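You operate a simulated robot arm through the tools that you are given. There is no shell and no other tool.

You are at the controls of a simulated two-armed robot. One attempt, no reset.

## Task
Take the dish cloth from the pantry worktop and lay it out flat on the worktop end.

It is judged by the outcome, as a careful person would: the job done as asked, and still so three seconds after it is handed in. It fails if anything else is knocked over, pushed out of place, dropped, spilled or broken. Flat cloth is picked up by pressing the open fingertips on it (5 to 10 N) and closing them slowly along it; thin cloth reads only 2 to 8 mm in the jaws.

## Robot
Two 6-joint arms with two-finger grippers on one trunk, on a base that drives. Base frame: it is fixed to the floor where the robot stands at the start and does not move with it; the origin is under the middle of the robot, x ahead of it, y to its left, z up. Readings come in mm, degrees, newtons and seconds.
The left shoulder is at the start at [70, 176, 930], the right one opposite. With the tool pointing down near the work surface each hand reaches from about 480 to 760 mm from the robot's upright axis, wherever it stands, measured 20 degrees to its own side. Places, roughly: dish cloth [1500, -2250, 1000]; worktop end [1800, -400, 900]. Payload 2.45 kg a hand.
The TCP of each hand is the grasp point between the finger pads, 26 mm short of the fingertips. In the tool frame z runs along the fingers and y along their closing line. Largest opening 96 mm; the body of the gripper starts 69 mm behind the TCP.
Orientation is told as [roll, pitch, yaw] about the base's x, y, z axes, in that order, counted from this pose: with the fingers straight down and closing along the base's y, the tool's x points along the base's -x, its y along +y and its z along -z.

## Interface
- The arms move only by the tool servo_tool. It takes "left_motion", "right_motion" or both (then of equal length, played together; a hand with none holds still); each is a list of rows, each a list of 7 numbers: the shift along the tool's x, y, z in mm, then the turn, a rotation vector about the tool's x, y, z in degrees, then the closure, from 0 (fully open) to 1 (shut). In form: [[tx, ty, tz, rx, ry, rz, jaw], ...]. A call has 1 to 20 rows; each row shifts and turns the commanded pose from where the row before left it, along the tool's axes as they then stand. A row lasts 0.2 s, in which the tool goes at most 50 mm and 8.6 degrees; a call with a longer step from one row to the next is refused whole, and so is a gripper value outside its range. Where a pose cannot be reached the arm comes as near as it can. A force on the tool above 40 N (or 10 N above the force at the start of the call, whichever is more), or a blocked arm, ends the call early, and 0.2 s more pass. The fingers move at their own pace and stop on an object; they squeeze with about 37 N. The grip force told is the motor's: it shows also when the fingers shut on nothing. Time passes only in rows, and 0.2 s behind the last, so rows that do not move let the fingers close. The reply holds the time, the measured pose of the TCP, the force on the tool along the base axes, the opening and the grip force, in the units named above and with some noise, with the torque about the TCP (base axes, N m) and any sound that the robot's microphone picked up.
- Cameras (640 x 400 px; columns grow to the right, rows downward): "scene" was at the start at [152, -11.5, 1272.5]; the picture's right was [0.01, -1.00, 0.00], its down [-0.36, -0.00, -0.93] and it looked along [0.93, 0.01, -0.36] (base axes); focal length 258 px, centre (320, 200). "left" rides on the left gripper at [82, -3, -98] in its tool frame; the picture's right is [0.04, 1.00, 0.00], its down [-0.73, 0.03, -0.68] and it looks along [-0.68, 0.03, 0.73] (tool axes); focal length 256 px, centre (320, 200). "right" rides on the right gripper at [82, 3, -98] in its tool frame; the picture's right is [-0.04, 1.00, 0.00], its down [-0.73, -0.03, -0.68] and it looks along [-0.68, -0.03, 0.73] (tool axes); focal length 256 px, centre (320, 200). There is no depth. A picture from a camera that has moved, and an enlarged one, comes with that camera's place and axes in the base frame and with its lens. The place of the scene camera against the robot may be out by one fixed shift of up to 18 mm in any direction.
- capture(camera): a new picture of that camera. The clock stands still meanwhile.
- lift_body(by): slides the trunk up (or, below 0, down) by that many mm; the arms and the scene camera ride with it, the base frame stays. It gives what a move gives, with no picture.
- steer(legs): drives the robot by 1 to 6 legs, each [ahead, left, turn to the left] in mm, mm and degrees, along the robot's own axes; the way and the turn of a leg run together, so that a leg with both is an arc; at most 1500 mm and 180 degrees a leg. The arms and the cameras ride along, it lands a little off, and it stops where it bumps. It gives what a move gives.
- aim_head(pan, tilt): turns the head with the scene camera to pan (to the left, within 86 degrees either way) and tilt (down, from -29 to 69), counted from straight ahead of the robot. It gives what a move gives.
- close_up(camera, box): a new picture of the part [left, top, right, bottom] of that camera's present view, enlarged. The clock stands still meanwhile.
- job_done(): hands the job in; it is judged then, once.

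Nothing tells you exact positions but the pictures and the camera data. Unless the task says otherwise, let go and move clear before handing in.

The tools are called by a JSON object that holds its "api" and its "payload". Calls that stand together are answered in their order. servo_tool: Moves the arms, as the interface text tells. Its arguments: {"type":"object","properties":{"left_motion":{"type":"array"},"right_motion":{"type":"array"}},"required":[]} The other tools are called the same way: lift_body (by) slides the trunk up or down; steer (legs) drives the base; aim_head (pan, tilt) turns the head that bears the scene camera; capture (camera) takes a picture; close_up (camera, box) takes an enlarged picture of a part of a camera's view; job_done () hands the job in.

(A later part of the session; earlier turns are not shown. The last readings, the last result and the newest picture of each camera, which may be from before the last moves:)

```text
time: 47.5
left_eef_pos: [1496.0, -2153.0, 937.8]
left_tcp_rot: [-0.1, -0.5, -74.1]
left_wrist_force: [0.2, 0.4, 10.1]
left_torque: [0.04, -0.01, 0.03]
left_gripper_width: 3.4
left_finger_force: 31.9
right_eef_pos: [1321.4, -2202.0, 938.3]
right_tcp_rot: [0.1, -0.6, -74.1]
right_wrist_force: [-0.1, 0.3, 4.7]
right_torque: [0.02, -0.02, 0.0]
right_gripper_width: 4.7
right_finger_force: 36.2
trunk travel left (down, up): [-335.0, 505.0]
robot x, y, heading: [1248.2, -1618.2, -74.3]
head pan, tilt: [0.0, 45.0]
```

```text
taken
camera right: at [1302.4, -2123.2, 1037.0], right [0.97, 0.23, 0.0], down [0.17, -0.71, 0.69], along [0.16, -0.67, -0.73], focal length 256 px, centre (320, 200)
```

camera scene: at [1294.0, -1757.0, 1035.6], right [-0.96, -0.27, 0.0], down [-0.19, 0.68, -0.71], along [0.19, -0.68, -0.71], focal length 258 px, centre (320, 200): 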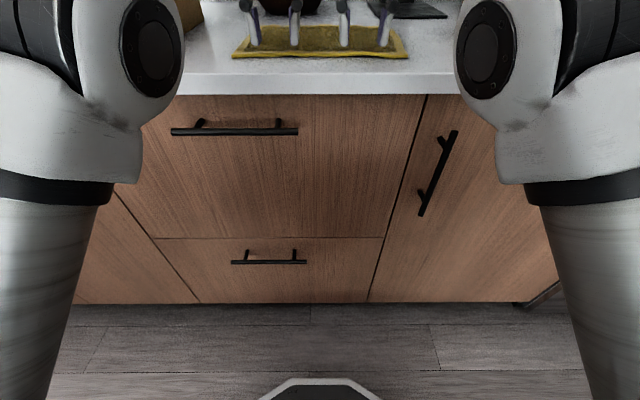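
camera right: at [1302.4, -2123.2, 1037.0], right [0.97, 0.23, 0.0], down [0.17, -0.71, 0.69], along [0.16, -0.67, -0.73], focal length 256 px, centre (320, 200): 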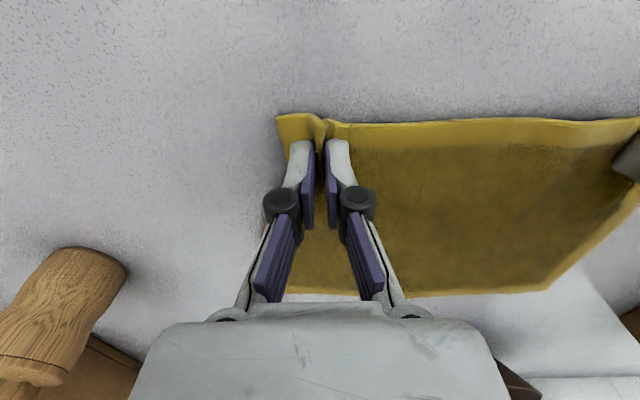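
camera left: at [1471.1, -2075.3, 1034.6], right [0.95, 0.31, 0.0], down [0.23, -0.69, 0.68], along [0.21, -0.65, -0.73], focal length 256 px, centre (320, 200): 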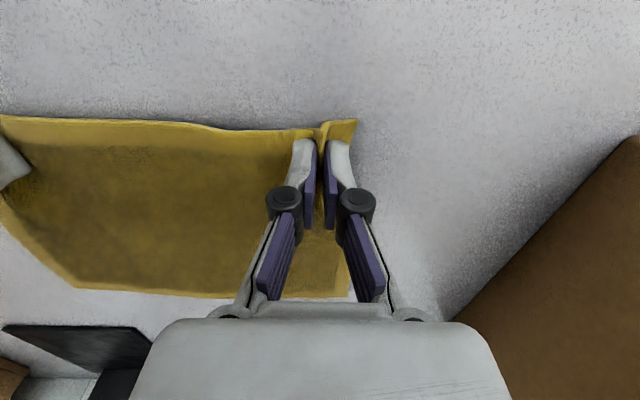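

Both jaws read 3.4 and 4.7 mm with cloth visibly pinched between the pads. I lift slowly 60 mm and check the hold.

{"api": "servo_tool", "payload": {"left_motion": [[0, 0, -5, 0, 0, 0, 1], [0, 0, -7, 0, 0, 0, 1], [0, 0, -8, 0, 0, 0, 1], [0, 0, -10, 0, 0, 0, 1], [0, 0, -10, 0, 0, 0, 1], [0, 0, -10, 0, 0, 0, 1], [0, 0, -10, 0, 0, 0, 1]], "right_motion": [[0, 0, -5, 0, 0, 0, 1], [0, 0, -7, 0, 0, 0, 1], [0, 0, -8, 0, 0, 0, 1], [0, 0, -10, 0, 0, 0, 1], [0, 0, -10, 0, 0, 0, 1], [0, 0, -10, 0, 0, 0, 1], [0, 0, -10, 0, 0, 0, 1]]}}

{"api": "capture", "payload": {"camera": "left"}}

{"api": "capture", "payload": {"camera": "right"}}

{"api": "aim_head", "payload": {"pan": 0, "tilt": 30}}

{"api": "capture", "payload": {"camera": "scene"}}

```text
time: 49.1
left_eef_pos: [1496.3, -2153.1, 997.8]
left_tcp_rot: [-0.1, -0.4, -74.2]
left_wrist_force: [0.9, -0.5, -0.6]
left_torque: [0.02, -0.01, -0.01]
left_gripper_width: 5.4
left_finger_force: 33.0
right_eef_pos: [1320.7, -2204.2, 997.7]
right_tcp_rot: [0.0, -0.4, -74.2]
right_wrist_force: [0.2, -0.1, 0.7]
right_torque: [-0.02, 0.05, 0.0]
right_gripper_width: 3.4
right_finger_force: 33.2
trunk travel left (down, up): [-335.0, 505.0]
robot x, y, heading: [1247.4, -1619.2, -74.3]
head pan, tilt: [0.0, 45.0]
```

```text
taken
camera left: at [1471.8, -2076.0, 1094.2], right [0.95, 0.31, 0.0], down [0.23, -0.69, 0.68], along [0.21, -0.65, -0.73], focal length 256 px, centre (320, 200)
```

left: 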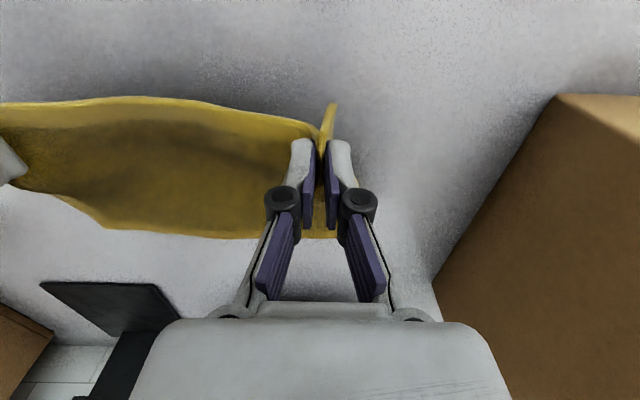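

```text
taken
camera right: at [1302.3, -2124.1, 1096.6], right [0.97, 0.23, 0.0], down [0.17, -0.71, 0.68], along [0.16, -0.66, -0.73], focal length 256 px, centre (320, 200)
```

right: 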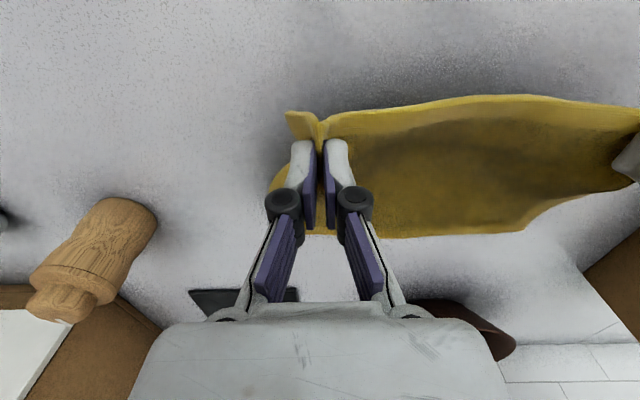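

```text
time: 49.9
left_eef_pos: [1496.3, -2154.1, 997.7]
left_tcp_rot: [-0.1, -0.5, -74.3]
left_wrist_force: [-0.4, -0.8, 1.3]
left_torque: [-0.04, 0.02, 0.01]
left_gripper_width: 3.4
left_finger_force: 33.9
right_eef_pos: [1321.0, -2202.4, 998.0]
right_tcp_rot: [0.1, -0.4, -74.2]
right_wrist_force: [0.2, 0.8, 2.3]
right_torque: [0.02, 0.05, 0.0]
right_gripper_width: 4.3
right_finger_force: 35.7
trunk travel left (down, up): [-335.0, 505.0]
robot x, y, heading: [1244.8, -1621.9, -74.0]
head pan, tilt: [0.0, 30.0]
```

```text
taken
camera scene: at [1296.4, -1765.7, 1178.1], right [-0.96, -0.27, 0.0], down [-0.14, 0.48, -0.87], along [0.24, -0.83, -0.5], focal length 258 px, centre (320, 200)
```

scene: 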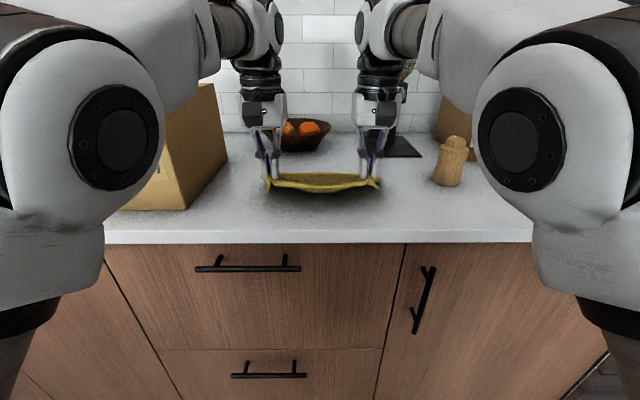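

The cloth is held by both near corners and drapes between the hands. I raise the trunk 220 mm so the whole cloth clears the counter.

{"api": "lift_body", "payload": {"by": 220}}

{"api": "capture", "payload": {"camera": "scene"}}

{"api": "capture", "payload": {"camera": "left"}}

{"api": "capture", "payload": {"camera": "right"}}

```text
time: 52.2
left_eef_pos: [1497.2, -2154.1, 1218.4]
left_tcp_rot: [-0.2, -0.3, -74.2]
left_wrist_force: [0.6, 0.0, 0.6]
left_torque: [-0.02, 0.02, -0.04]
left_gripper_width: 2.6
left_finger_force: 30.0
right_eef_pos: [1322.2, -2203.6, 1219.8]
right_tcp_rot: [0.1, -0.5, -74.1]
right_wrist_force: [-0.5, -0.1, -0.6]
right_torque: [0.0, 0.01, -0.02]
right_gripper_width: 4.2
right_finger_force: 33.5
trunk travel left (down, up): [-555.0, 285.0]
robot x, y, heading: [1249.2, -1619.2, -74.3]
head pan, tilt: [0.0, 30.0]
```

```text
taken
camera scene: at [1296.5, -1765.9, 1398.2], right [-0.96, -0.27, 0.0], down [-0.14, 0.48, -0.87], along [0.24, -0.83, -0.5], focal length 258 px, centre (320, 200)
```

scene: 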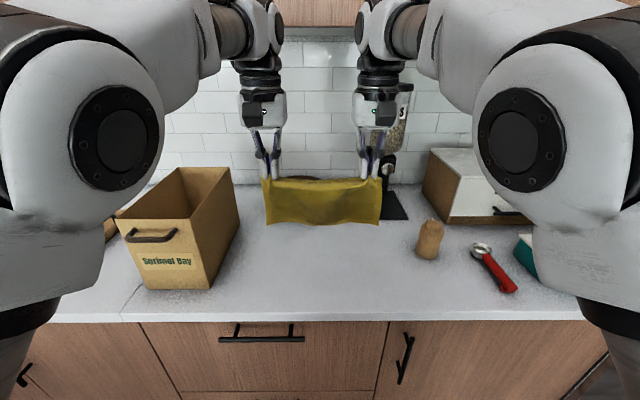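

```text
taken
camera left: at [1471.9, -2076.3, 1313.9], right [0.95, 0.31, 0.0], down [0.23, -0.69, 0.68], along [0.21, -0.65, -0.73], focal length 256 px, centre (320, 200)
```

left: 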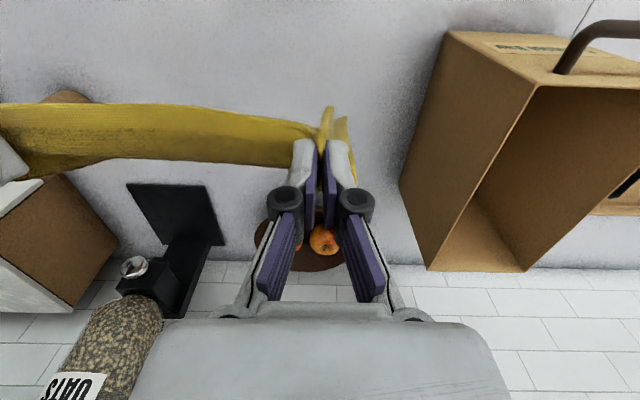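

```text
taken
camera right: at [1302.2, -2124.4, 1316.3], right [0.97, 0.23, 0.0], down [0.17, -0.71, 0.68], along [0.16, -0.66, -0.73], focal length 256 px, centre (320, 200)
```

right: 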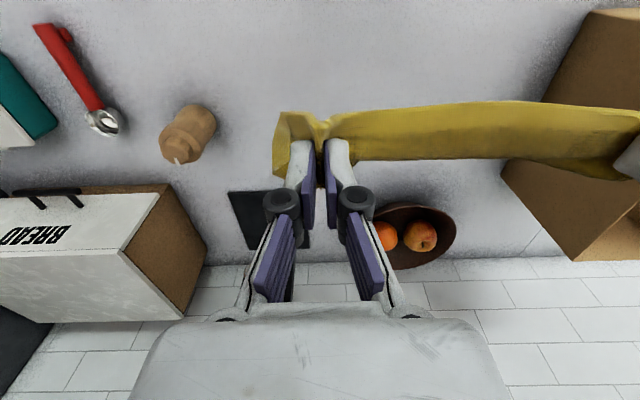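

The cloth hangs cleanly like a curtain from both hands. I back away from the counter, then turn left to face the island end.

{"api": "steer", "payload": {"legs": [[-450, 0, 0], [-250, -200, 0], [0, 0, 92]]}}

{"api": "aim_head", "payload": {"pan": 0, "tilt": 28}}

{"api": "capture", "payload": {"camera": "scene"}}

{"api": "capture", "payload": {"camera": "left"}}

{"api": "capture", "payload": {"camera": "right"}}

```text
time: 60.6
left_eef_pos: [1390.1, -732.8, 1217.2]
left_tcp_rot: [-0.1, -0.3, 18.0]
left_wrist_force: [-1.3, -0.5, -0.5]
left_torque: [-0.01, 0.02, -0.05]
left_gripper_width: 3.7
left_finger_force: 33.9
right_eef_pos: [1447.6, -906.5, 1218.4]
right_tcp_rot: [0.1, -0.5, 18.0]
right_wrist_force: [-0.2, -0.6, -0.1]
right_torque: [0.01, 0.02, -0.07]
right_gripper_width: 3.7
right_finger_force: 33.9
trunk travel left (down, up): [-555.0, 285.0]
robot x, y, heading: [866.9, -999.2, 18.0]
head pan, tilt: [0.0, 30.0]
```

```text
time: 61.2
left_eef_pos: [1391.2, -732.9, 1217.7]
left_tcp_rot: [-0.1, -0.4, 18.0]
left_wrist_force: [-0.2, 0.2, -0.2]
left_torque: [-0.02, 0.03, 0.0]
left_gripper_width: 3.1
left_finger_force: 31.6
right_eef_pos: [1446.2, -904.8, 1218.7]
right_tcp_rot: [0.1, -0.4, 18.0]
right_wrist_force: [0.1, -0.1, 0.6]
right_torque: [-0.02, -0.02, -0.04]
right_gripper_width: 3.8
right_finger_force: 33.3
trunk travel left (down, up): [-555.0, 285.0]
robot x, y, heading: [861.9, -999.6, 18.0]
head pan, tilt: [0.0, 28.0]
```

```text
taken
camera scene: at [1007.9, -969.3, 1401.4], right [0.31, -0.95, 0.0], down [-0.45, -0.15, -0.88], along [0.84, 0.27, -0.47], focal length 258 px, centre (320, 200)
```

scene: 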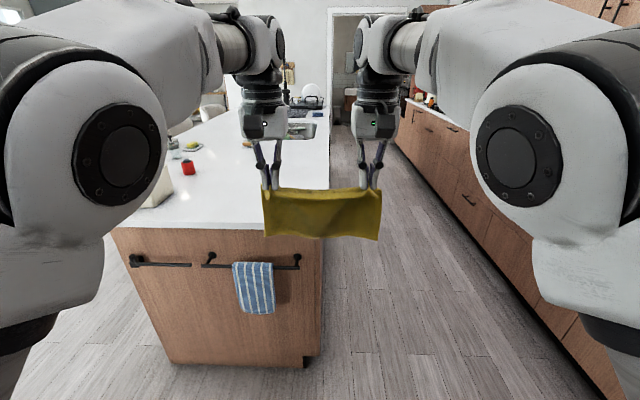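

```text
taken
camera left: at [1313.3, -762.4, 1314.0], right [-0.35, 0.94, 0.0], down [0.68, 0.26, 0.68], along [0.64, 0.24, -0.73], focal length 256 px, centre (320, 200)
```

left: 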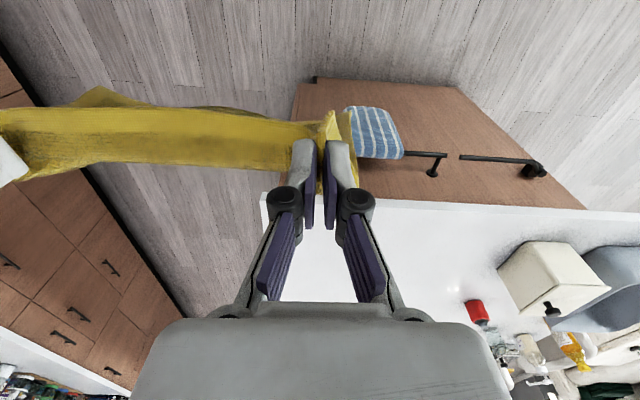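

```text
taken
camera right: at [1368.1, -928.8, 1316.5], right [-0.27, 0.96, 0.0], down [0.7, 0.2, 0.68], along [0.66, 0.19, -0.73], focal length 256 px, centre (320, 200)
```

right: 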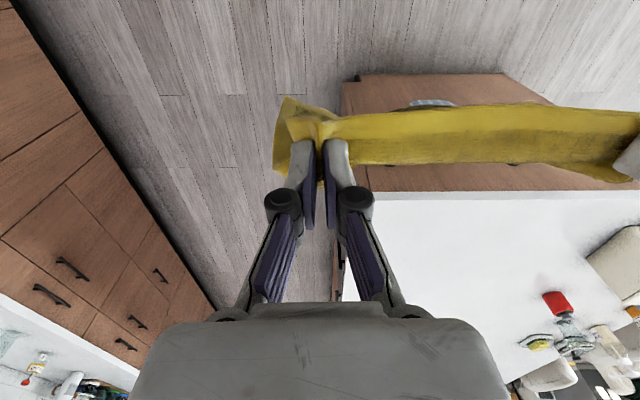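

The island's near edge is about at forward distance 1385 in my heading frame, and the target centre (about [1800, -400]) is a free white area roughly 200 mm in from that edge. The bins stand more than 200 mm to the left. I shift left and drive partway in with the cloth well above the worktop.

{"api": "steer", "payload": {"legs": [[100, 280, 0], [230, 0, -1.8]]}}

{"api": "capture", "payload": {"camera": "scene"}}

{"api": "capture", "payload": {"camera": "left"}}

{"api": "capture", "payload": {"camera": "right"}}

```text
time: 64.5
left_eef_pos: [1624.3, -385.4, 1218.8]
left_tcp_rot: [-0.1, -0.4, 16.3]
left_wrist_force: [0.0, -0.4, 0.3]
left_torque: [-0.05, 0.03, -0.02]
left_gripper_width: 3.7
left_finger_force: 31.7
right_eef_pos: [1676.4, -558.9, 1219.9]
right_tcp_rot: [0.1, -0.3, 16.2]
right_wrist_force: [-0.6, 0.3, 2.2]
right_torque: [-0.03, 0.04, 0.02]
right_gripper_width: 3.5
right_finger_force: 32.1
trunk travel left (down, up): [-555.0, 285.0]
robot x, y, heading: [1093.1, -636.9, 16.4]
head pan, tilt: [0.0, 28.0]
```

```text
taken
camera scene: at [1235.5, -608.6, 1401.4], right [0.28, -0.96, 0.0], down [-0.45, -0.13, -0.88], along [0.85, 0.25, -0.47], focal length 258 px, centre (320, 200)
```

scene: 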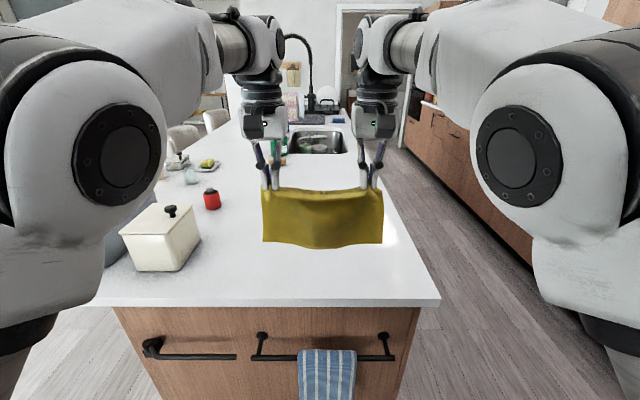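

```text
taken
camera left: at [1546.8, -411.5, 1314.2], right [-0.32, 0.95, 0.0], down [0.69, 0.23, 0.68], along [0.65, 0.22, -0.73], focal length 256 px, centre (320, 200)
```

left: 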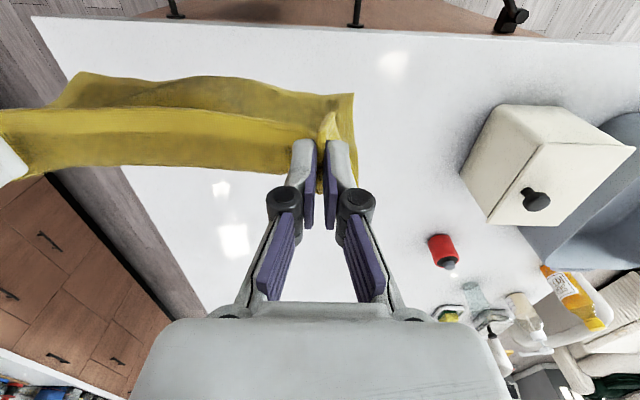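

```text
taken
camera right: at [1596.4, -579.6, 1316.6], right [-0.24, 0.97, 0.0], down [0.71, 0.17, 0.68], along [0.66, 0.17, -0.73], focal length 256 px, centre (320, 200)
```

right: 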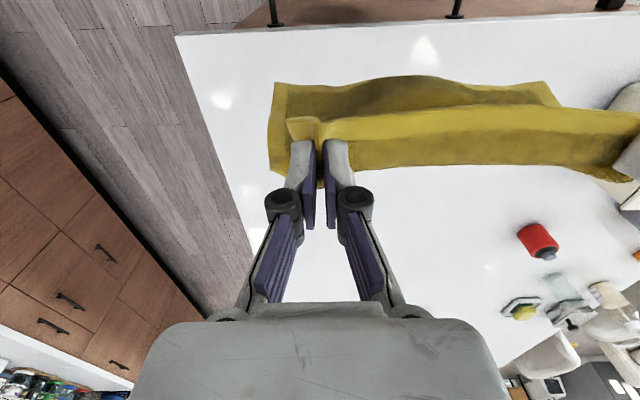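

The island edge is now square to me, and the free area ahead is clear. The cream box stays more than 200 mm left of the cloth. I drive the last 160 mm with a 25 mm left shift, then extend and lower the arms to the start of the lay-down.

{"api": "steer", "payload": {"legs": [[160, 25, 0]]}}

{"api": "servo_tool", "payload": {"left_motion": [[-8, 0, 10, 0, 0, 0, 1], [-8, 0, 10, 0, 0, 0, 1], [-8, 0, 10, 0, 0, 0, 1], [-8, 0, 10, 0, 0, 0, 1], [-8, 0, 10, 0, 0, 0, 1], [-8, 0, 10, 0, 0, 0, 1], [-8, 0, 10, 0, 0, 0, 1], [-8, 0, 10, 0, 0, 0, 1], [-8, 0, 5, 0, 0, 0, 1], [-8, 0, 0, 0, 0, 0, 1], [-8, 0, 0, 0, 0, 0, 1]], "right_motion": [[-8, 0, 10, 0, 0, 0, 1], [-8, 0, 10, 0, 0, 0, 1], [-8, 0, 10, 0, 0, 0, 1], [-8, 0, 10, 0, 0, 0, 1], [-8, 0, 10, 0, 0, 0, 1], [-8, 0, 10, 0, 0, 0, 1], [-8, 0, 10, 0, 0, 0, 1], [-8, 0, 10, 0, 0, 0, 1], [-8, 0, 5, 0, 0, 0, 1], [-8, 0, 0, 0, 0, 0, 1], [-8, 0, 0, 0, 0, 0, 1]]}}

{"api": "aim_head", "payload": {"pan": 0, "tilt": 35}}

{"api": "capture", "payload": {"camera": "scene"}}

{"api": "capture", "payload": {"camera": "left"}}

{"api": "capture", "payload": {"camera": "right"}}

```text
time: 66.0
left_eef_pos: [1769.1, -317.3, 1219.5]
left_tcp_rot: [-0.1, -0.3, 16.2]
left_wrist_force: [0.7, -0.2, -0.2]
left_torque: [0.0, 0.01, 0.01]
left_gripper_width: 4.4
left_finger_force: 34.4
right_eef_pos: [1820.2, -491.2, 1219.4]
right_tcp_rot: [0.2, -0.5, 16.2]
right_wrist_force: [0.2, 0.1, -0.2]
right_torque: [-0.04, 0.02, -0.07]
right_gripper_width: 3.8
right_finger_force: 33.1
trunk travel left (down, up): [-555.0, 285.0]
robot x, y, heading: [1239.7, -569.7, 16.2]
head pan, tilt: [0.0, 28.0]
```

```text
time: 68.4
left_eef_pos: [1856.0, -292.5, 1133.1]
left_tcp_rot: [0.0, -0.3, 16.1]
left_wrist_force: [-0.5, -0.4, -0.2]
left_torque: [0.0, 0.01, 0.02]
left_gripper_width: 4.1
left_finger_force: 33.8
right_eef_pos: [1908.5, -467.5, 1133.3]
right_tcp_rot: [0.0, -0.2, 16.2]
right_wrist_force: [-0.4, -0.6, 0.5]
right_torque: [0.03, 0.03, -0.05]
right_gripper_width: 3.9
right_finger_force: 33.0
trunk travel left (down, up): [-555.0, 285.0]
robot x, y, heading: [1237.2, -569.7, 16.2]
head pan, tilt: [0.0, 28.0]
```

```text
time: 69.0
left_eef_pos: [1855.0, -292.4, 1134.8]
left_tcp_rot: [-0.2, -0.4, 16.2]
left_wrist_force: [0.1, -1.0, 0.7]
left_torque: [-0.03, 0.01, -0.01]
left_gripper_width: 3.9
left_finger_force: 33.3
right_eef_pos: [1906.8, -468.2, 1134.8]
right_tcp_rot: [0.1, -0.4, 16.1]
right_wrist_force: [0.2, 0.6, 0.2]
right_torque: [0.04, 0.02, -0.01]
right_gripper_width: 3.9
right_finger_force: 32.9
trunk travel left (down, up): [-555.0, 285.0]
robot x, y, heading: [1234.0, -567.5, 16.4]
head pan, tilt: [0.0, 35.0]
```

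```text
taken
camera scene: at [1377.8, -541.3, 1390.5], right [0.28, -0.96, 0.0], down [-0.55, -0.16, -0.82], along [0.79, 0.23, -0.57], focal length 258 px, centre (320, 200)
```

scene: 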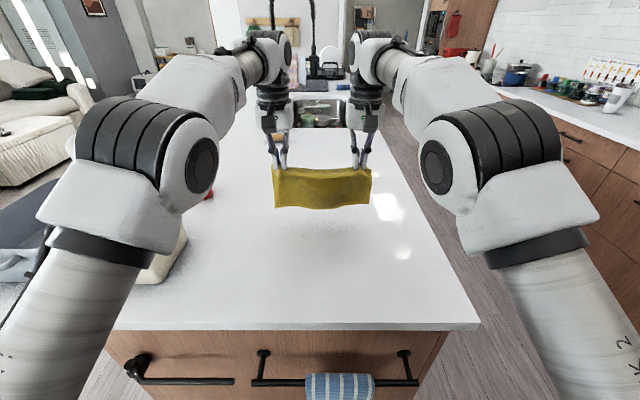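

```text
taken
camera left: at [1777.1, -319.2, 1229.9], right [-0.32, 0.95, 0.0], down [0.69, 0.23, 0.68], along [0.65, 0.22, -0.73], focal length 256 px, centre (320, 200)
```

left: 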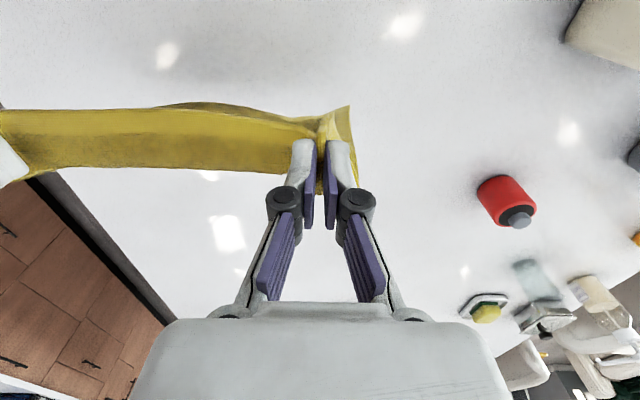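

```text
taken
camera right: at [1827.0, -487.3, 1232.2], right [-0.24, 0.97, 0.0], down [0.71, 0.17, 0.68], along [0.66, 0.17, -0.73], focal length 256 px, centre (320, 200)
```

right: 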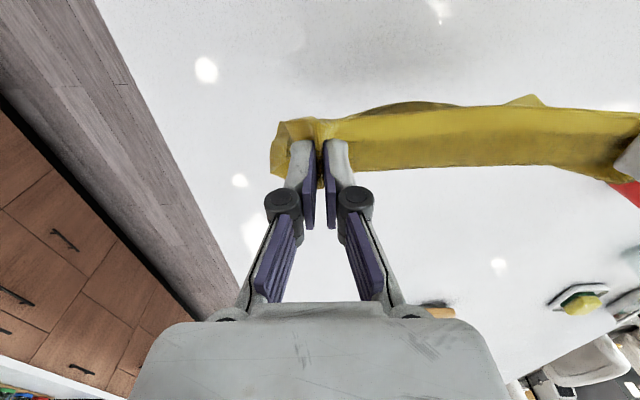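

The hands hang the cloth about 25 mm above the worktop with full reach and no tilt. I lower the trunk until the bottom edge just touches, and check.

{"api": "lift_body", "payload": {"by": -25}}

{"api": "close_up", "payload": {"camera": "scene", "box": [230, 110, 420, 240]}}

{"api": "close_up", "payload": {"camera": "left", "box": [0, 60, 400, 260]}}

```text
time: 69.8
left_eef_pos: [1854.6, -292.6, 1109.3]
left_tcp_rot: [-0.1, -0.4, 16.1]
left_wrist_force: [-1.0, -0.1, 1.1]
left_torque: [-0.03, -0.01, -0.04]
left_gripper_width: 3.6
left_finger_force: 31.9
right_eef_pos: [1907.7, -468.1, 1110.3]
right_tcp_rot: [0.0, -0.4, 16.2]
right_wrist_force: [1.1, 0.5, -0.2]
right_torque: [0.02, -0.01, -0.02]
right_gripper_width: 3.6
right_finger_force: 32.1
trunk travel left (down, up): [-530.0, 310.0]
robot x, y, heading: [1237.7, -567.8, 15.9]
head pan, tilt: [0.0, 35.0]
```

```text
3.08 times, centred on (325, 175) of scene
camera zoom: at [1377.5, -541.4, 1365.5], right [0.28, -0.96, 0.0], down [-0.55, -0.16, -0.82], along [0.79, 0.23, -0.57], focal length 792 px, centre (305, 277)
```

zoom: 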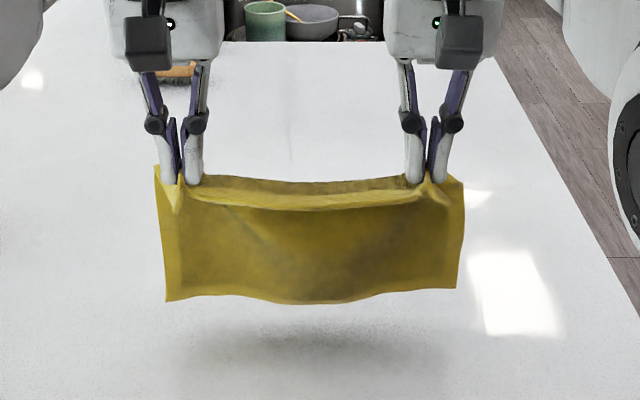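

```text
1.60 times, centred on (200, 160) of left
camera zoom: at [1776.8, -319.3, 1205.1], right [-0.32, 0.95, 0.0], down [0.69, 0.23, 0.68], along [0.65, 0.22, -0.73], focal length 410 px, centre (512, 264)
```

zoom: 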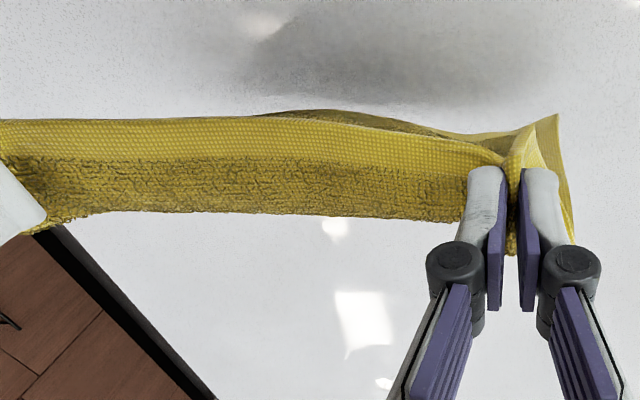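

The cloth's bottom is still about 14 mm up (its shadow is offset) and it hangs square. I touch down and begin alternating small trunk drops with pulling the hands back, so the cloth lays itself out away from me.

{"api": "lift_body", "payload": {"by": -14}}

{"api": "servo_tool", "payload": {"left_motion": [[4, 0, 0, 0, 0, 0, 1], [4, 0, 0, 0, 0, 0, 1], [4, 0, 0, 0, 0, 0, 1]], "right_motion": [[4, 0, 0, 0, 0, 0, 1], [4, 0, 0, 0, 0, 0, 1], [4, 0, 0, 0, 0, 0, 1]]}}

{"api": "lift_body", "payload": {"by": -20}}

{"api": "close_up", "payload": {"camera": "scene", "box": [230, 110, 420, 240]}}

```text
time: 70.4
left_eef_pos: [1854.8, -292.1, 1094.9]
left_tcp_rot: [-0.2, -0.4, 16.3]
left_wrist_force: [0.1, 0.4, -0.1]
left_torque: [0.0, 0.01, 0.02]
left_gripper_width: 3.4
left_finger_force: 32.1
right_eef_pos: [1907.3, -467.2, 1094.8]
right_tcp_rot: [0.2, -0.4, 16.2]
right_wrist_force: [1.1, 0.1, -0.2]
right_torque: [-0.03, -0.04, -0.04]
right_gripper_width: 3.7
right_finger_force: 32.6
trunk travel left (down, up): [-516.0, 324.0]
robot x, y, heading: [1238.3, -568.6, 16.1]
head pan, tilt: [0.0, 35.0]
```

```text
time: 71.2
left_eef_pos: [1842.9, -296.5, 1095.0]
left_tcp_rot: [-0.2, -0.5, 16.2]
left_wrist_force: [0.5, -0.3, 0.4]
left_torque: [-0.02, 0.02, 0.01]
left_gripper_width: 3.8
left_finger_force: 31.9
right_eef_pos: [1895.9, -469.6, 1094.5]
right_tcp_rot: [0.1, -0.5, 16.2]
right_wrist_force: [-0.6, -0.4, 0.2]
right_torque: [-0.03, 0.01, -0.01]
right_gripper_width: 3.5
right_finger_force: 33.2
trunk travel left (down, up): [-516.0, 324.0]
robot x, y, heading: [1236.2, -568.3, 16.1]
head pan, tilt: [0.0, 35.0]
```

```text
time: 71.8
left_eef_pos: [1843.2, -296.0, 1074.1]
left_tcp_rot: [-0.2, -0.5, 16.2]
left_wrist_force: [0.5, -0.3, 0.9]
left_torque: [-0.04, 0.0, 0.02]
left_gripper_width: 3.9
left_finger_force: 33.4
right_eef_pos: [1894.7, -470.3, 1075.9]
right_tcp_rot: [0.1, -0.4, 16.1]
right_wrist_force: [0.8, -0.2, 0.2]
right_torque: [0.05, -0.01, -0.02]
right_gripper_width: 3.6
right_finger_force: 32.7
trunk travel left (down, up): [-496.0, 344.0]
robot x, y, heading: [1236.1, -569.3, 16.1]
head pan, tilt: [0.0, 35.0]
```

```text
3.08 times, centred on (325, 175) of scene
camera zoom: at [1377.7, -541.3, 1331.4], right [0.28, -0.96, 0.0], down [-0.55, -0.16, -0.82], along [0.79, 0.23, -0.57], focal length 792 px, centre (305, 277)
```

zoom: 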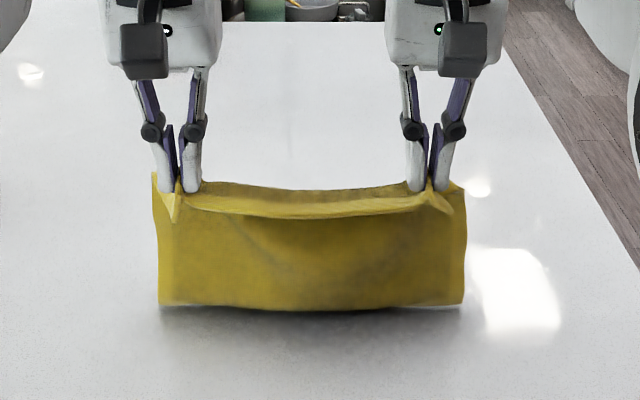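

The bottom edge is now just touching. I continue: hands back 19 mm, trunk down 20 mm (arms rising 3 mm each time), in several steps.

{"api": "servo_tool", "payload": {"left_motion": [[5, 0, -1, 0, 0, 0, 1], [5, 0, -1, 0, 0, 0, 1], [5, 0, -1, 0, 0, 0, 1], [4, 0, 0, 0, 0, 0, 1]], "right_motion": [[5, 0, -1, 0, 0, 0, 1], [5, 0, -1, 0, 0, 0, 1], [5, 0, -1, 0, 0, 0, 1], [4, 0, 0, 0, 0, 0, 1]]}}

{"api": "lift_body", "payload": {"by": -22}}

{"api": "servo_tool", "payload": {"left_motion": [[5, 0, -1, 0, 0, 0, 1], [5, 0, -1, 0, 0, 0, 1], [5, 0, -1, 0, 0, 0, 1], [4, 0, 0, 0, 0, 0, 1]], "right_motion": [[5, 0, -1, 0, 0, 0, 1], [5, 0, -1, 0, 0, 0, 1], [5, 0, -1, 0, 0, 0, 1], [4, 0, 0, 0, 0, 0, 1]]}}

{"api": "lift_body", "payload": {"by": -20}}

{"api": "close_up", "payload": {"camera": "scene", "box": [220, 120, 430, 260]}}

{"api": "capture", "payload": {"camera": "left"}}

```text
time: 72.8
left_eef_pos: [1824.9, -300.0, 1078.4]
left_tcp_rot: [-0.1, -0.4, 16.3]
left_wrist_force: [0.2, -0.2, -0.5]
left_torque: [0.0, 0.01, 0.01]
left_gripper_width: 4.1
left_finger_force: 33.5
right_eef_pos: [1876.2, -475.5, 1078.8]
right_tcp_rot: [0.2, -0.6, 16.3]
right_wrist_force: [0.5, 0.0, 0.3]
right_torque: [-0.01, -0.01, -0.06]
right_gripper_width: 4.0
right_finger_force: 32.0
trunk travel left (down, up): [-496.0, 344.0]
robot x, y, heading: [1236.2, -569.7, 16.4]
head pan, tilt: [0.0, 35.0]
```

```text
time: 73.5
left_eef_pos: [1823.3, -301.5, 1055.4]
left_tcp_rot: [0.0, -0.3, 16.2]
left_wrist_force: [0.2, -0.2, -0.4]
left_torque: [-0.01, 0.01, 0.0]
left_gripper_width: 4.3
left_finger_force: 33.6
right_eef_pos: [1876.1, -474.9, 1056.7]
right_tcp_rot: [0.2, -0.4, 16.3]
right_wrist_force: [-1.1, 0.2, 0.0]
right_torque: [-0.03, -0.02, -0.04]
right_gripper_width: 3.6
right_finger_force: 31.6
trunk travel left (down, up): [-474.0, 366.0]
robot x, y, heading: [1236.0, -572.9, 16.1]
head pan, tilt: [0.0, 35.0]
```

```text
time: 74.5
left_eef_pos: [1807.5, -307.3, 1058.5]
left_tcp_rot: [-0.1, -0.4, 16.1]
left_wrist_force: [-0.2, 0.2, -1.0]
left_torque: [0.03, -0.03, -0.02]
left_gripper_width: 3.9
left_finger_force: 32.6
right_eef_pos: [1859.2, -481.6, 1059.3]
right_tcp_rot: [0.1, -0.3, 16.2]
right_wrist_force: [-0.7, 0.2, 0.0]
right_torque: [0.0, 0.01, -0.02]
right_gripper_width: 3.7
right_finger_force: 32.8
trunk travel left (down, up): [-474.0, 366.0]
robot x, y, heading: [1236.6, -562.7, 16.2]
head pan, tilt: [0.0, 35.0]
```

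```text
time: 75.2
left_eef_pos: [1808.0, -307.1, 1036.6]
left_tcp_rot: [-0.1, -0.4, 16.2]
left_wrist_force: [0.7, -1.0, -0.4]
left_torque: [-0.01, 0.01, 0.0]
left_gripper_width: 4.0
left_finger_force: 33.6
right_eef_pos: [1858.8, -482.2, 1039.2]
right_tcp_rot: [0.1, -0.5, 16.1]
right_wrist_force: [0.3, -0.4, 0.0]
right_torque: [0.02, -0.02, 0.0]
right_gripper_width: 4.0
right_finger_force: 32.7
trunk travel left (down, up): [-454.0, 386.0]
robot x, y, heading: [1234.8, -568.2, 16.2]
head pan, tilt: [0.0, 35.0]
```

```text
2.86 times, centred on (325, 190) of scene
camera zoom: at [1377.7, -541.3, 1289.4], right [0.28, -0.96, 0.0], down [-0.55, -0.16, -0.82], along [0.79, 0.23, -0.57], focal length 736 px, centre (306, 229)
```

zoom: 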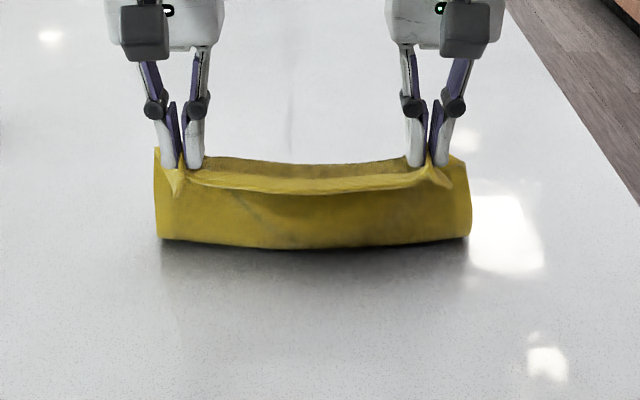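

```text
taken
camera left: at [1729.6, -333.0, 1134.0], right [-0.32, 0.95, 0.0], down [0.69, 0.23, 0.68], along [0.65, 0.22, -0.73], focal length 256 px, centre (320, 200)
```

left: 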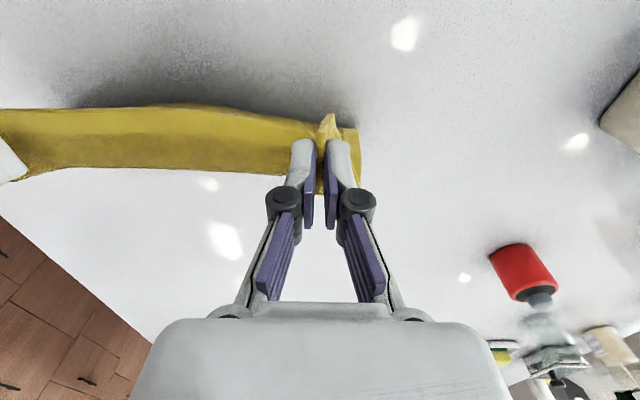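

The cloth is laying forward as intended, with the curtain meeting the worktop below the hands and nothing folded toward me. I continue with three more steps.

{"api": "servo_tool", "payload": {"left_motion": [[5, 0, -1, 0, 0, 0, 1], [5, 0, -1, 0, 0, 0, 1], [5, 0, -1, 0, 0, 0, 1], [5, 0, 0, 0, 0, 0, 1]], "right_motion": [[5, 0, -1, 0, 0, 0, 1], [5, 0, -1, 0, 0, 0, 1], [5, 0, -1, 0, 0, 0, 1], [5, 0, 0, 0, 0, 0, 1]]}}

{"api": "lift_body", "payload": {"by": -22}}

{"api": "servo_tool", "payload": {"left_motion": [[5, 0, -1, 0, 0, 0, 1], [5, 0, -1, 0, 0, 0, 1], [5, 0, -1, 0, 0, 0, 1], [6, 0, 0, 0, 0, 0, 1]], "right_motion": [[5, 0, -1, 0, 0, 0, 1], [5, 0, -1, 0, 0, 0, 1], [5, 0, -1, 0, 0, 0, 1], [6, 0, 0, 0, 0, 0, 1]]}}

{"api": "lift_body", "payload": {"by": -22}}

{"api": "servo_tool", "payload": {"left_motion": [[5, 0, -1, 0, 0, 0, 1], [5, 0, -1, 0, 0, 0, 1], [5, 0, -1, 0, 0, 0, 1], [6, 0, 0, 0, 0, 0, 1]], "right_motion": [[5, 0, -1, 0, 0, 0, 1], [5, 0, -1, 0, 0, 0, 1], [5, 0, -1, 0, 0, 0, 1], [6, 0, 0, 0, 0, 0, 1]]}}

{"api": "lift_body", "payload": {"by": -22}}

{"api": "close_up", "payload": {"camera": "scene", "box": [220, 120, 430, 260]}}

{"api": "capture", "payload": {"camera": "left"}}

{"api": "capture", "payload": {"camera": "right"}}

```text
time: 76.2
left_eef_pos: [1786.8, -312.2, 1041.1]
left_tcp_rot: [-0.1, -0.4, 16.2]
left_wrist_force: [0.8, 0.9, -1.5]
left_torque: [0.02, -0.03, 0.03]
left_gripper_width: 4.0
left_finger_force: 33.2
right_eef_pos: [1838.4, -486.7, 1042.3]
right_tcp_rot: [0.1, -0.4, 16.3]
right_wrist_force: [-0.3, 0.0, 0.5]
right_torque: [0.02, 0.02, -0.02]
right_gripper_width: 3.7
right_finger_force: 32.7
trunk travel left (down, up): [-454.0, 386.0]
robot x, y, heading: [1237.3, -568.9, 16.1]
head pan, tilt: [0.0, 35.0]
```

```text
time: 76.9
left_eef_pos: [1787.8, -311.2, 1018.0]
left_tcp_rot: [-0.1, -0.4, 16.3]
left_wrist_force: [0.2, -0.4, -0.3]
left_torque: [0.0, -0.01, 0.0]
left_gripper_width: 4.1
left_finger_force: 33.1
right_eef_pos: [1839.6, -487.0, 1019.8]
right_tcp_rot: [0.1, -0.4, 16.2]
right_wrist_force: [-0.1, 1.0, 0.6]
right_torque: [0.02, -0.01, -0.02]
right_gripper_width: 3.8
right_finger_force: 33.1
trunk travel left (down, up): [-432.0, 408.0]
robot x, y, heading: [1237.1, -568.3, 16.4]
head pan, tilt: [0.0, 35.0]
```

```text
time: 77.9
left_eef_pos: [1767.4, -316.2, 1021.6]
left_tcp_rot: [-0.2, -0.5, 16.4]
left_wrist_force: [0.1, 0.6, 0.6]
left_torque: [0.03, -0.01, -0.02]
left_gripper_width: 3.7
left_finger_force: 31.6
right_eef_pos: [1818.8, -491.3, 1023.8]
right_tcp_rot: [0.2, -0.4, 16.2]
right_wrist_force: [-0.9, 1.0, 0.8]
right_torque: [0.0, 0.0, -0.02]
right_gripper_width: 3.4
right_finger_force: 32.3
trunk travel left (down, up): [-432.0, 408.0]
robot x, y, heading: [1235.1, -567.4, 16.3]
head pan, tilt: [0.0, 35.0]
```

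```text
time: 78.6
left_eef_pos: [1767.9, -316.6, 998.7]
left_tcp_rot: [-0.2, -0.4, 16.2]
left_wrist_force: [0.6, -1.3, 0.5]
left_torque: [-0.01, -0.02, 0.0]
left_gripper_width: 3.7
left_finger_force: 31.4
right_eef_pos: [1818.7, -493.4, 1001.9]
right_tcp_rot: [0.1, -0.3, 16.2]
right_wrist_force: [-0.6, 0.4, 0.1]
right_torque: [-0.02, -0.04, -0.01]
right_gripper_width: 3.6
right_finger_force: 32.6
trunk travel left (down, up): [-410.0, 430.0]
robot x, y, heading: [1240.1, -569.9, 16.1]
head pan, tilt: [0.0, 35.0]
```

```text
time: 79.6
left_eef_pos: [1747.6, -323.8, 1003.4]
left_tcp_rot: [-0.1, -0.5, 16.2]
left_wrist_force: [-0.3, -0.2, -0.3]
left_torque: [0.02, 0.01, 0.04]
left_gripper_width: 3.7
left_finger_force: 33.0
right_eef_pos: [1799.2, -498.7, 1004.7]
right_tcp_rot: [0.2, -0.5, 16.3]
right_wrist_force: [-0.1, 0.5, 0.7]
right_torque: [0.01, -0.01, 0.0]
right_gripper_width: 3.7
right_finger_force: 32.2
trunk travel left (down, up): [-410.0, 430.0]
robot x, y, heading: [1237.2, -568.4, 15.8]
head pan, tilt: [0.0, 35.0]
```

```text
time: 80.2
left_eef_pos: [1747.1, -322.6, 979.0]
left_tcp_rot: [-0.1, -0.4, 16.2]
left_wrist_force: [0.7, -0.3, 0.1]
left_torque: [0.03, 0.01, 0.01]
left_gripper_width: 3.9
left_finger_force: 32.4
right_eef_pos: [1799.6, -497.4, 981.6]
right_tcp_rot: [0.1, -0.4, 16.2]
right_wrist_force: [0.1, 0.0, 1.2]
right_torque: [-0.01, -0.04, -0.03]
right_gripper_width: 3.6
right_finger_force: 32.2
trunk travel left (down, up): [-388.0, 452.0]
robot x, y, heading: [1236.6, -572.5, 16.2]
head pan, tilt: [0.0, 35.0]
```

```text
2.86 times, centred on (325, 190) of scene
camera zoom: at [1377.6, -541.3, 1223.4], right [0.28, -0.96, 0.0], down [-0.55, -0.16, -0.82], along [0.79, 0.23, -0.57], focal length 736 px, centre (306, 229)
```

zoom: 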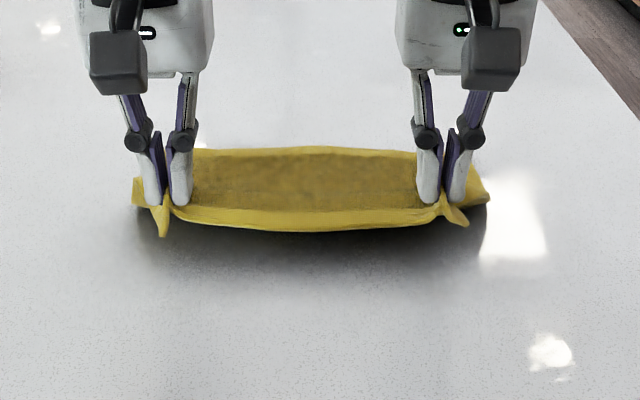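

```text
taken
camera left: at [1670.0, -350.2, 1076.2], right [-0.32, 0.95, 0.0], down [0.69, 0.23, 0.68], along [0.65, 0.22, -0.73], focal length 256 px, centre (320, 200)
```

left: 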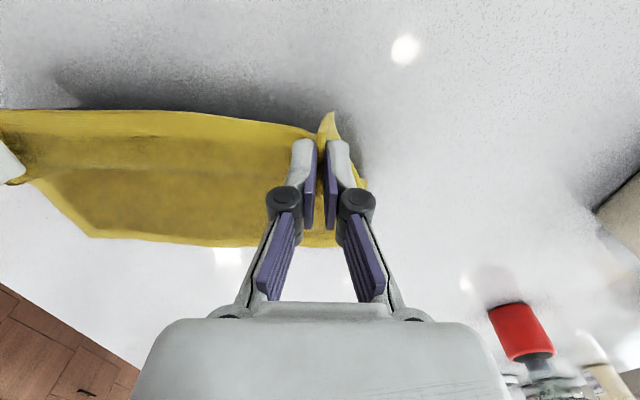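

```text
taken
camera right: at [1719.0, -518.6, 1079.9], right [-0.24, 0.97, 0.0], down [0.71, 0.17, 0.68], along [0.66, 0.17, -0.73], focal length 256 px, centre (320, 200)
```

right: 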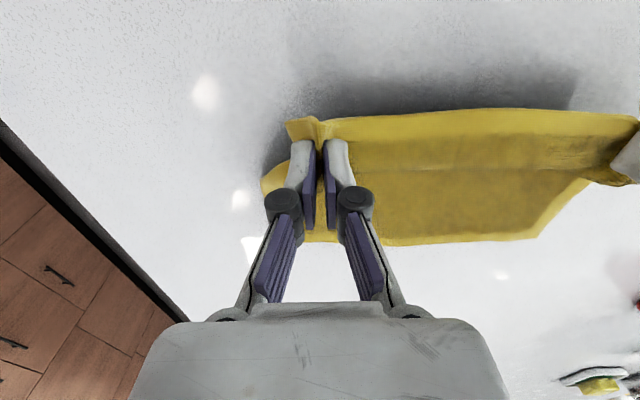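

The cloth is unrolling flat with its far edge settled about 130 mm ahead of the hands. Two more steps of about 20 mm back and 20 mm down bring the near edge to the worktop.

{"api": "servo_tool", "payload": {"left_motion": [[5, 0, -1, 0, 0, 0, 1], [5, 0, -1, 0, 0, 0, 1], [5, 0, 0, 0, 0, 0, 1], [6, 0, 0, 0, 0, 0, 1]], "right_motion": [[5, 0, 0, 0, 0, 0, 1], [5, 0, 0, 0, 0, 0, 1], [5, 0, 0, 0, 0, 0, 1], [6, 0, 0, 0, 0, 0, 1]]}}

{"api": "lift_body", "payload": {"by": -20}}

{"api": "servo_tool", "payload": {"left_motion": [[5, 0, -1, 0, 0, 0, 1], [5, 0, 0, 0, 0, 0, 1], [5, 0, 0, 0, 0, 0, 1], [5, 0, 0, 0, 0, 0, 1]], "right_motion": [[5, 0, -1, 0, 0, 0, 1], [5, 0, 0, 0, 0, 0, 1], [5, 0, 0, 0, 0, 0, 1], [5, 0, 0, 0, 0, 0, 1]]}}

{"api": "lift_body", "payload": {"by": -12}}

{"api": "close_up", "payload": {"camera": "scene", "box": [220, 120, 430, 260]}}

{"api": "capture", "payload": {"camera": "left"}}

{"api": "capture", "payload": {"camera": "right"}}

```text
time: 81.2
left_eef_pos: [1726.7, -328.1, 982.2]
left_tcp_rot: [-0.3, -0.6, 16.3]
left_wrist_force: [-0.3, 0.3, -0.4]
left_torque: [0.02, 0.02, 0.01]
left_gripper_width: 4.1
left_finger_force: 33.2
right_eef_pos: [1778.9, -504.6, 982.5]
right_tcp_rot: [0.2, -0.4, 16.2]
right_wrist_force: [0.0, 0.0, 0.3]
right_torque: [-0.01, -0.03, -0.04]
right_gripper_width: 3.6
right_finger_force: 32.4
trunk travel left (down, up): [-388.0, 452.0]
robot x, y, heading: [1235.1, -567.3, 16.3]
head pan, tilt: [0.0, 35.0]
```

```text
time: 81.9
left_eef_pos: [1728.8, -327.4, 962.4]
left_tcp_rot: [0.0, -0.4, 16.2]
left_wrist_force: [0.4, 0.4, 1.3]
left_torque: [-0.04, 0.01, 0.0]
left_gripper_width: 3.7
left_finger_force: 32.4
right_eef_pos: [1779.0, -504.9, 962.9]
right_tcp_rot: [0.2, -0.5, 16.3]
right_wrist_force: [0.0, 0.5, -0.6]
right_torque: [0.03, -0.03, -0.01]
right_gripper_width: 3.8
right_finger_force: 32.9
trunk travel left (down, up): [-368.0, 472.0]
robot x, y, heading: [1236.3, -565.6, 16.1]
head pan, tilt: [0.0, 35.0]
```

```text
time: 82.9
left_eef_pos: [1708.6, -331.5, 964.3]
left_tcp_rot: [-0.7, -0.4, 16.3]
left_wrist_force: [-0.1, -0.7, 0.9]
left_torque: [-0.02, -0.01, 0.02]
left_gripper_width: 4.2
left_finger_force: 33.0
right_eef_pos: [1760.7, -511.7, 963.6]
right_tcp_rot: [0.8, -0.4, 16.0]
right_wrist_force: [-0.6, -0.2, 0.0]
right_torque: [0.03, -0.04, -0.01]
right_gripper_width: 3.7
right_finger_force: 32.4
trunk travel left (down, up): [-368.0, 472.0]
robot x, y, heading: [1233.3, -568.8, 16.4]
head pan, tilt: [0.0, 35.0]
```

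```text
time: 83.5
left_eef_pos: [1708.1, -332.9, 952.1]
left_tcp_rot: [-0.7, -0.5, 16.4]
left_wrist_force: [1.0, -0.4, 1.0]
left_torque: [-0.02, 0.0, -0.03]
left_gripper_width: 4.2
left_finger_force: 32.7
right_eef_pos: [1761.7, -511.3, 953.2]
right_tcp_rot: [0.7, -0.6, 16.0]
right_wrist_force: [0.5, 0.0, -0.3]
right_torque: [0.0, -0.03, -0.03]
right_gripper_width: 3.8
right_finger_force: 32.7
trunk travel left (down, up): [-356.0, 484.0]
robot x, y, heading: [1234.8, -566.4, 16.2]
head pan, tilt: [0.0, 35.0]
```

```text
2.86 times, centred on (325, 190) of scene
camera zoom: at [1377.7, -541.3, 1191.4], right [0.28, -0.96, 0.0], down [-0.55, -0.16, -0.82], along [0.79, 0.23, -0.57], focal length 736 px, centre (306, 229)
```

zoom: 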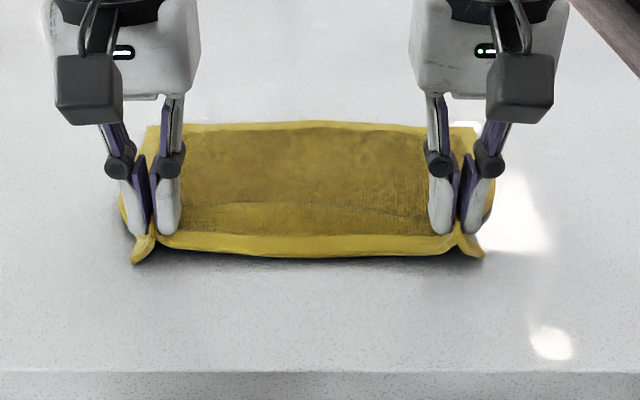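

```text
taken
camera left: at [1630.0, -358.8, 1049.0], right [-0.32, 0.95, -0.01], down [0.69, 0.24, 0.69], along [0.65, 0.21, -0.73], focal length 256 px, centre (320, 200)
```

left: 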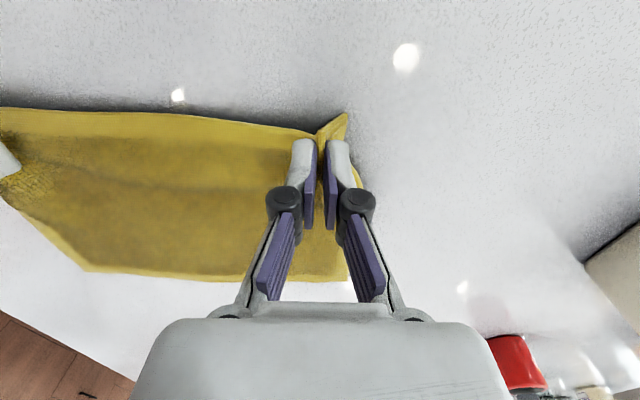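

```text
taken
camera right: at [1681.0, -533.1, 1051.4], right [-0.24, 0.97, 0.01], down [0.71, 0.16, 0.69], along [0.66, 0.17, -0.73], focal length 256 px, centre (320, 200)
```

right: 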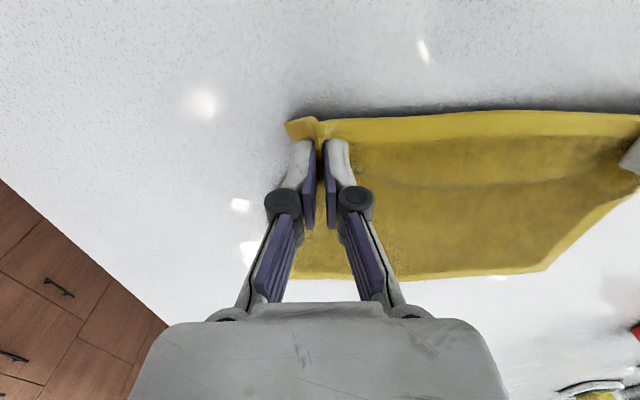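

The cloth is nearly flat, with the near edge about 12 mm above the worktop. I lower the trunk that last bit, then pull back slightly to take out slack.

{"api": "lift_body", "payload": {"by": -10}}

{"api": "close_up", "payload": {"camera": "scene", "box": [210, 120, 440, 273]}}

{"api": "capture", "payload": {"camera": "left"}}

{"api": "capture", "payload": {"camera": "right"}}

```text
time: 84.1
left_eef_pos: [1708.5, -333.3, 942.9]
left_tcp_rot: [-0.6, -0.5, 16.4]
left_wrist_force: [-0.7, -0.4, 0.9]
left_torque: [0.03, -0.04, 0.01]
left_gripper_width: 4.1
left_finger_force: 32.6
right_eef_pos: [1760.7, -511.4, 942.3]
right_tcp_rot: [0.8, -0.6, 16.0]
right_wrist_force: [-0.4, 0.5, 0.9]
right_torque: [0.01, 0.01, -0.04]
right_gripper_width: 3.8
right_finger_force: 33.1
trunk travel left (down, up): [-346.0, 494.0]
robot x, y, heading: [1235.2, -568.0, 16.2]
head pan, tilt: [0.0, 35.0]
```

```text
2.61 times, centred on (325, 196) of scene
camera zoom: at [1377.5, -541.4, 1181.5], right [0.28, -0.96, 0.0], down [-0.55, -0.16, -0.82], along [0.79, 0.23, -0.57], focal length 673 px, centre (307, 209)
```

zoom: 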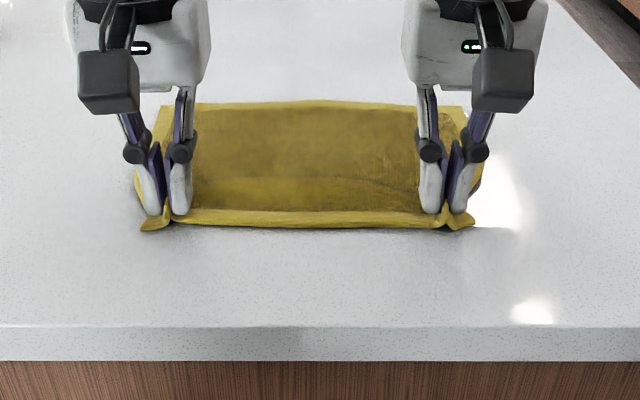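

```text
taken
camera left: at [1629.9, -358.8, 1039.0], right [-0.32, 0.95, -0.01], down [0.69, 0.24, 0.69], along [0.65, 0.21, -0.73], focal length 256 px, centre (320, 200)
```

left: 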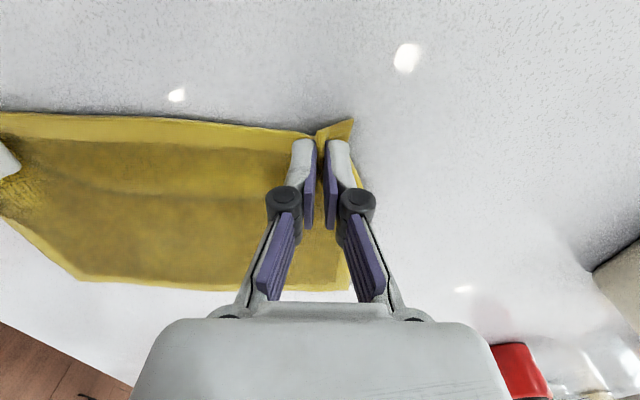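

```text
taken
camera right: at [1680.9, -533.1, 1041.4], right [-0.24, 0.97, 0.01], down [0.71, 0.16, 0.69], along [0.66, 0.17, -0.73], focal length 256 px, centre (320, 200)
```

right: 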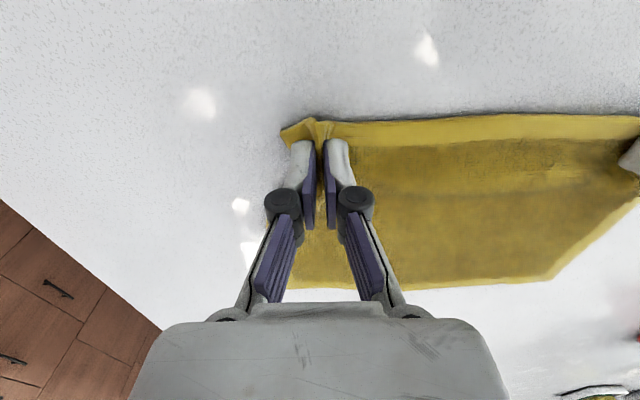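

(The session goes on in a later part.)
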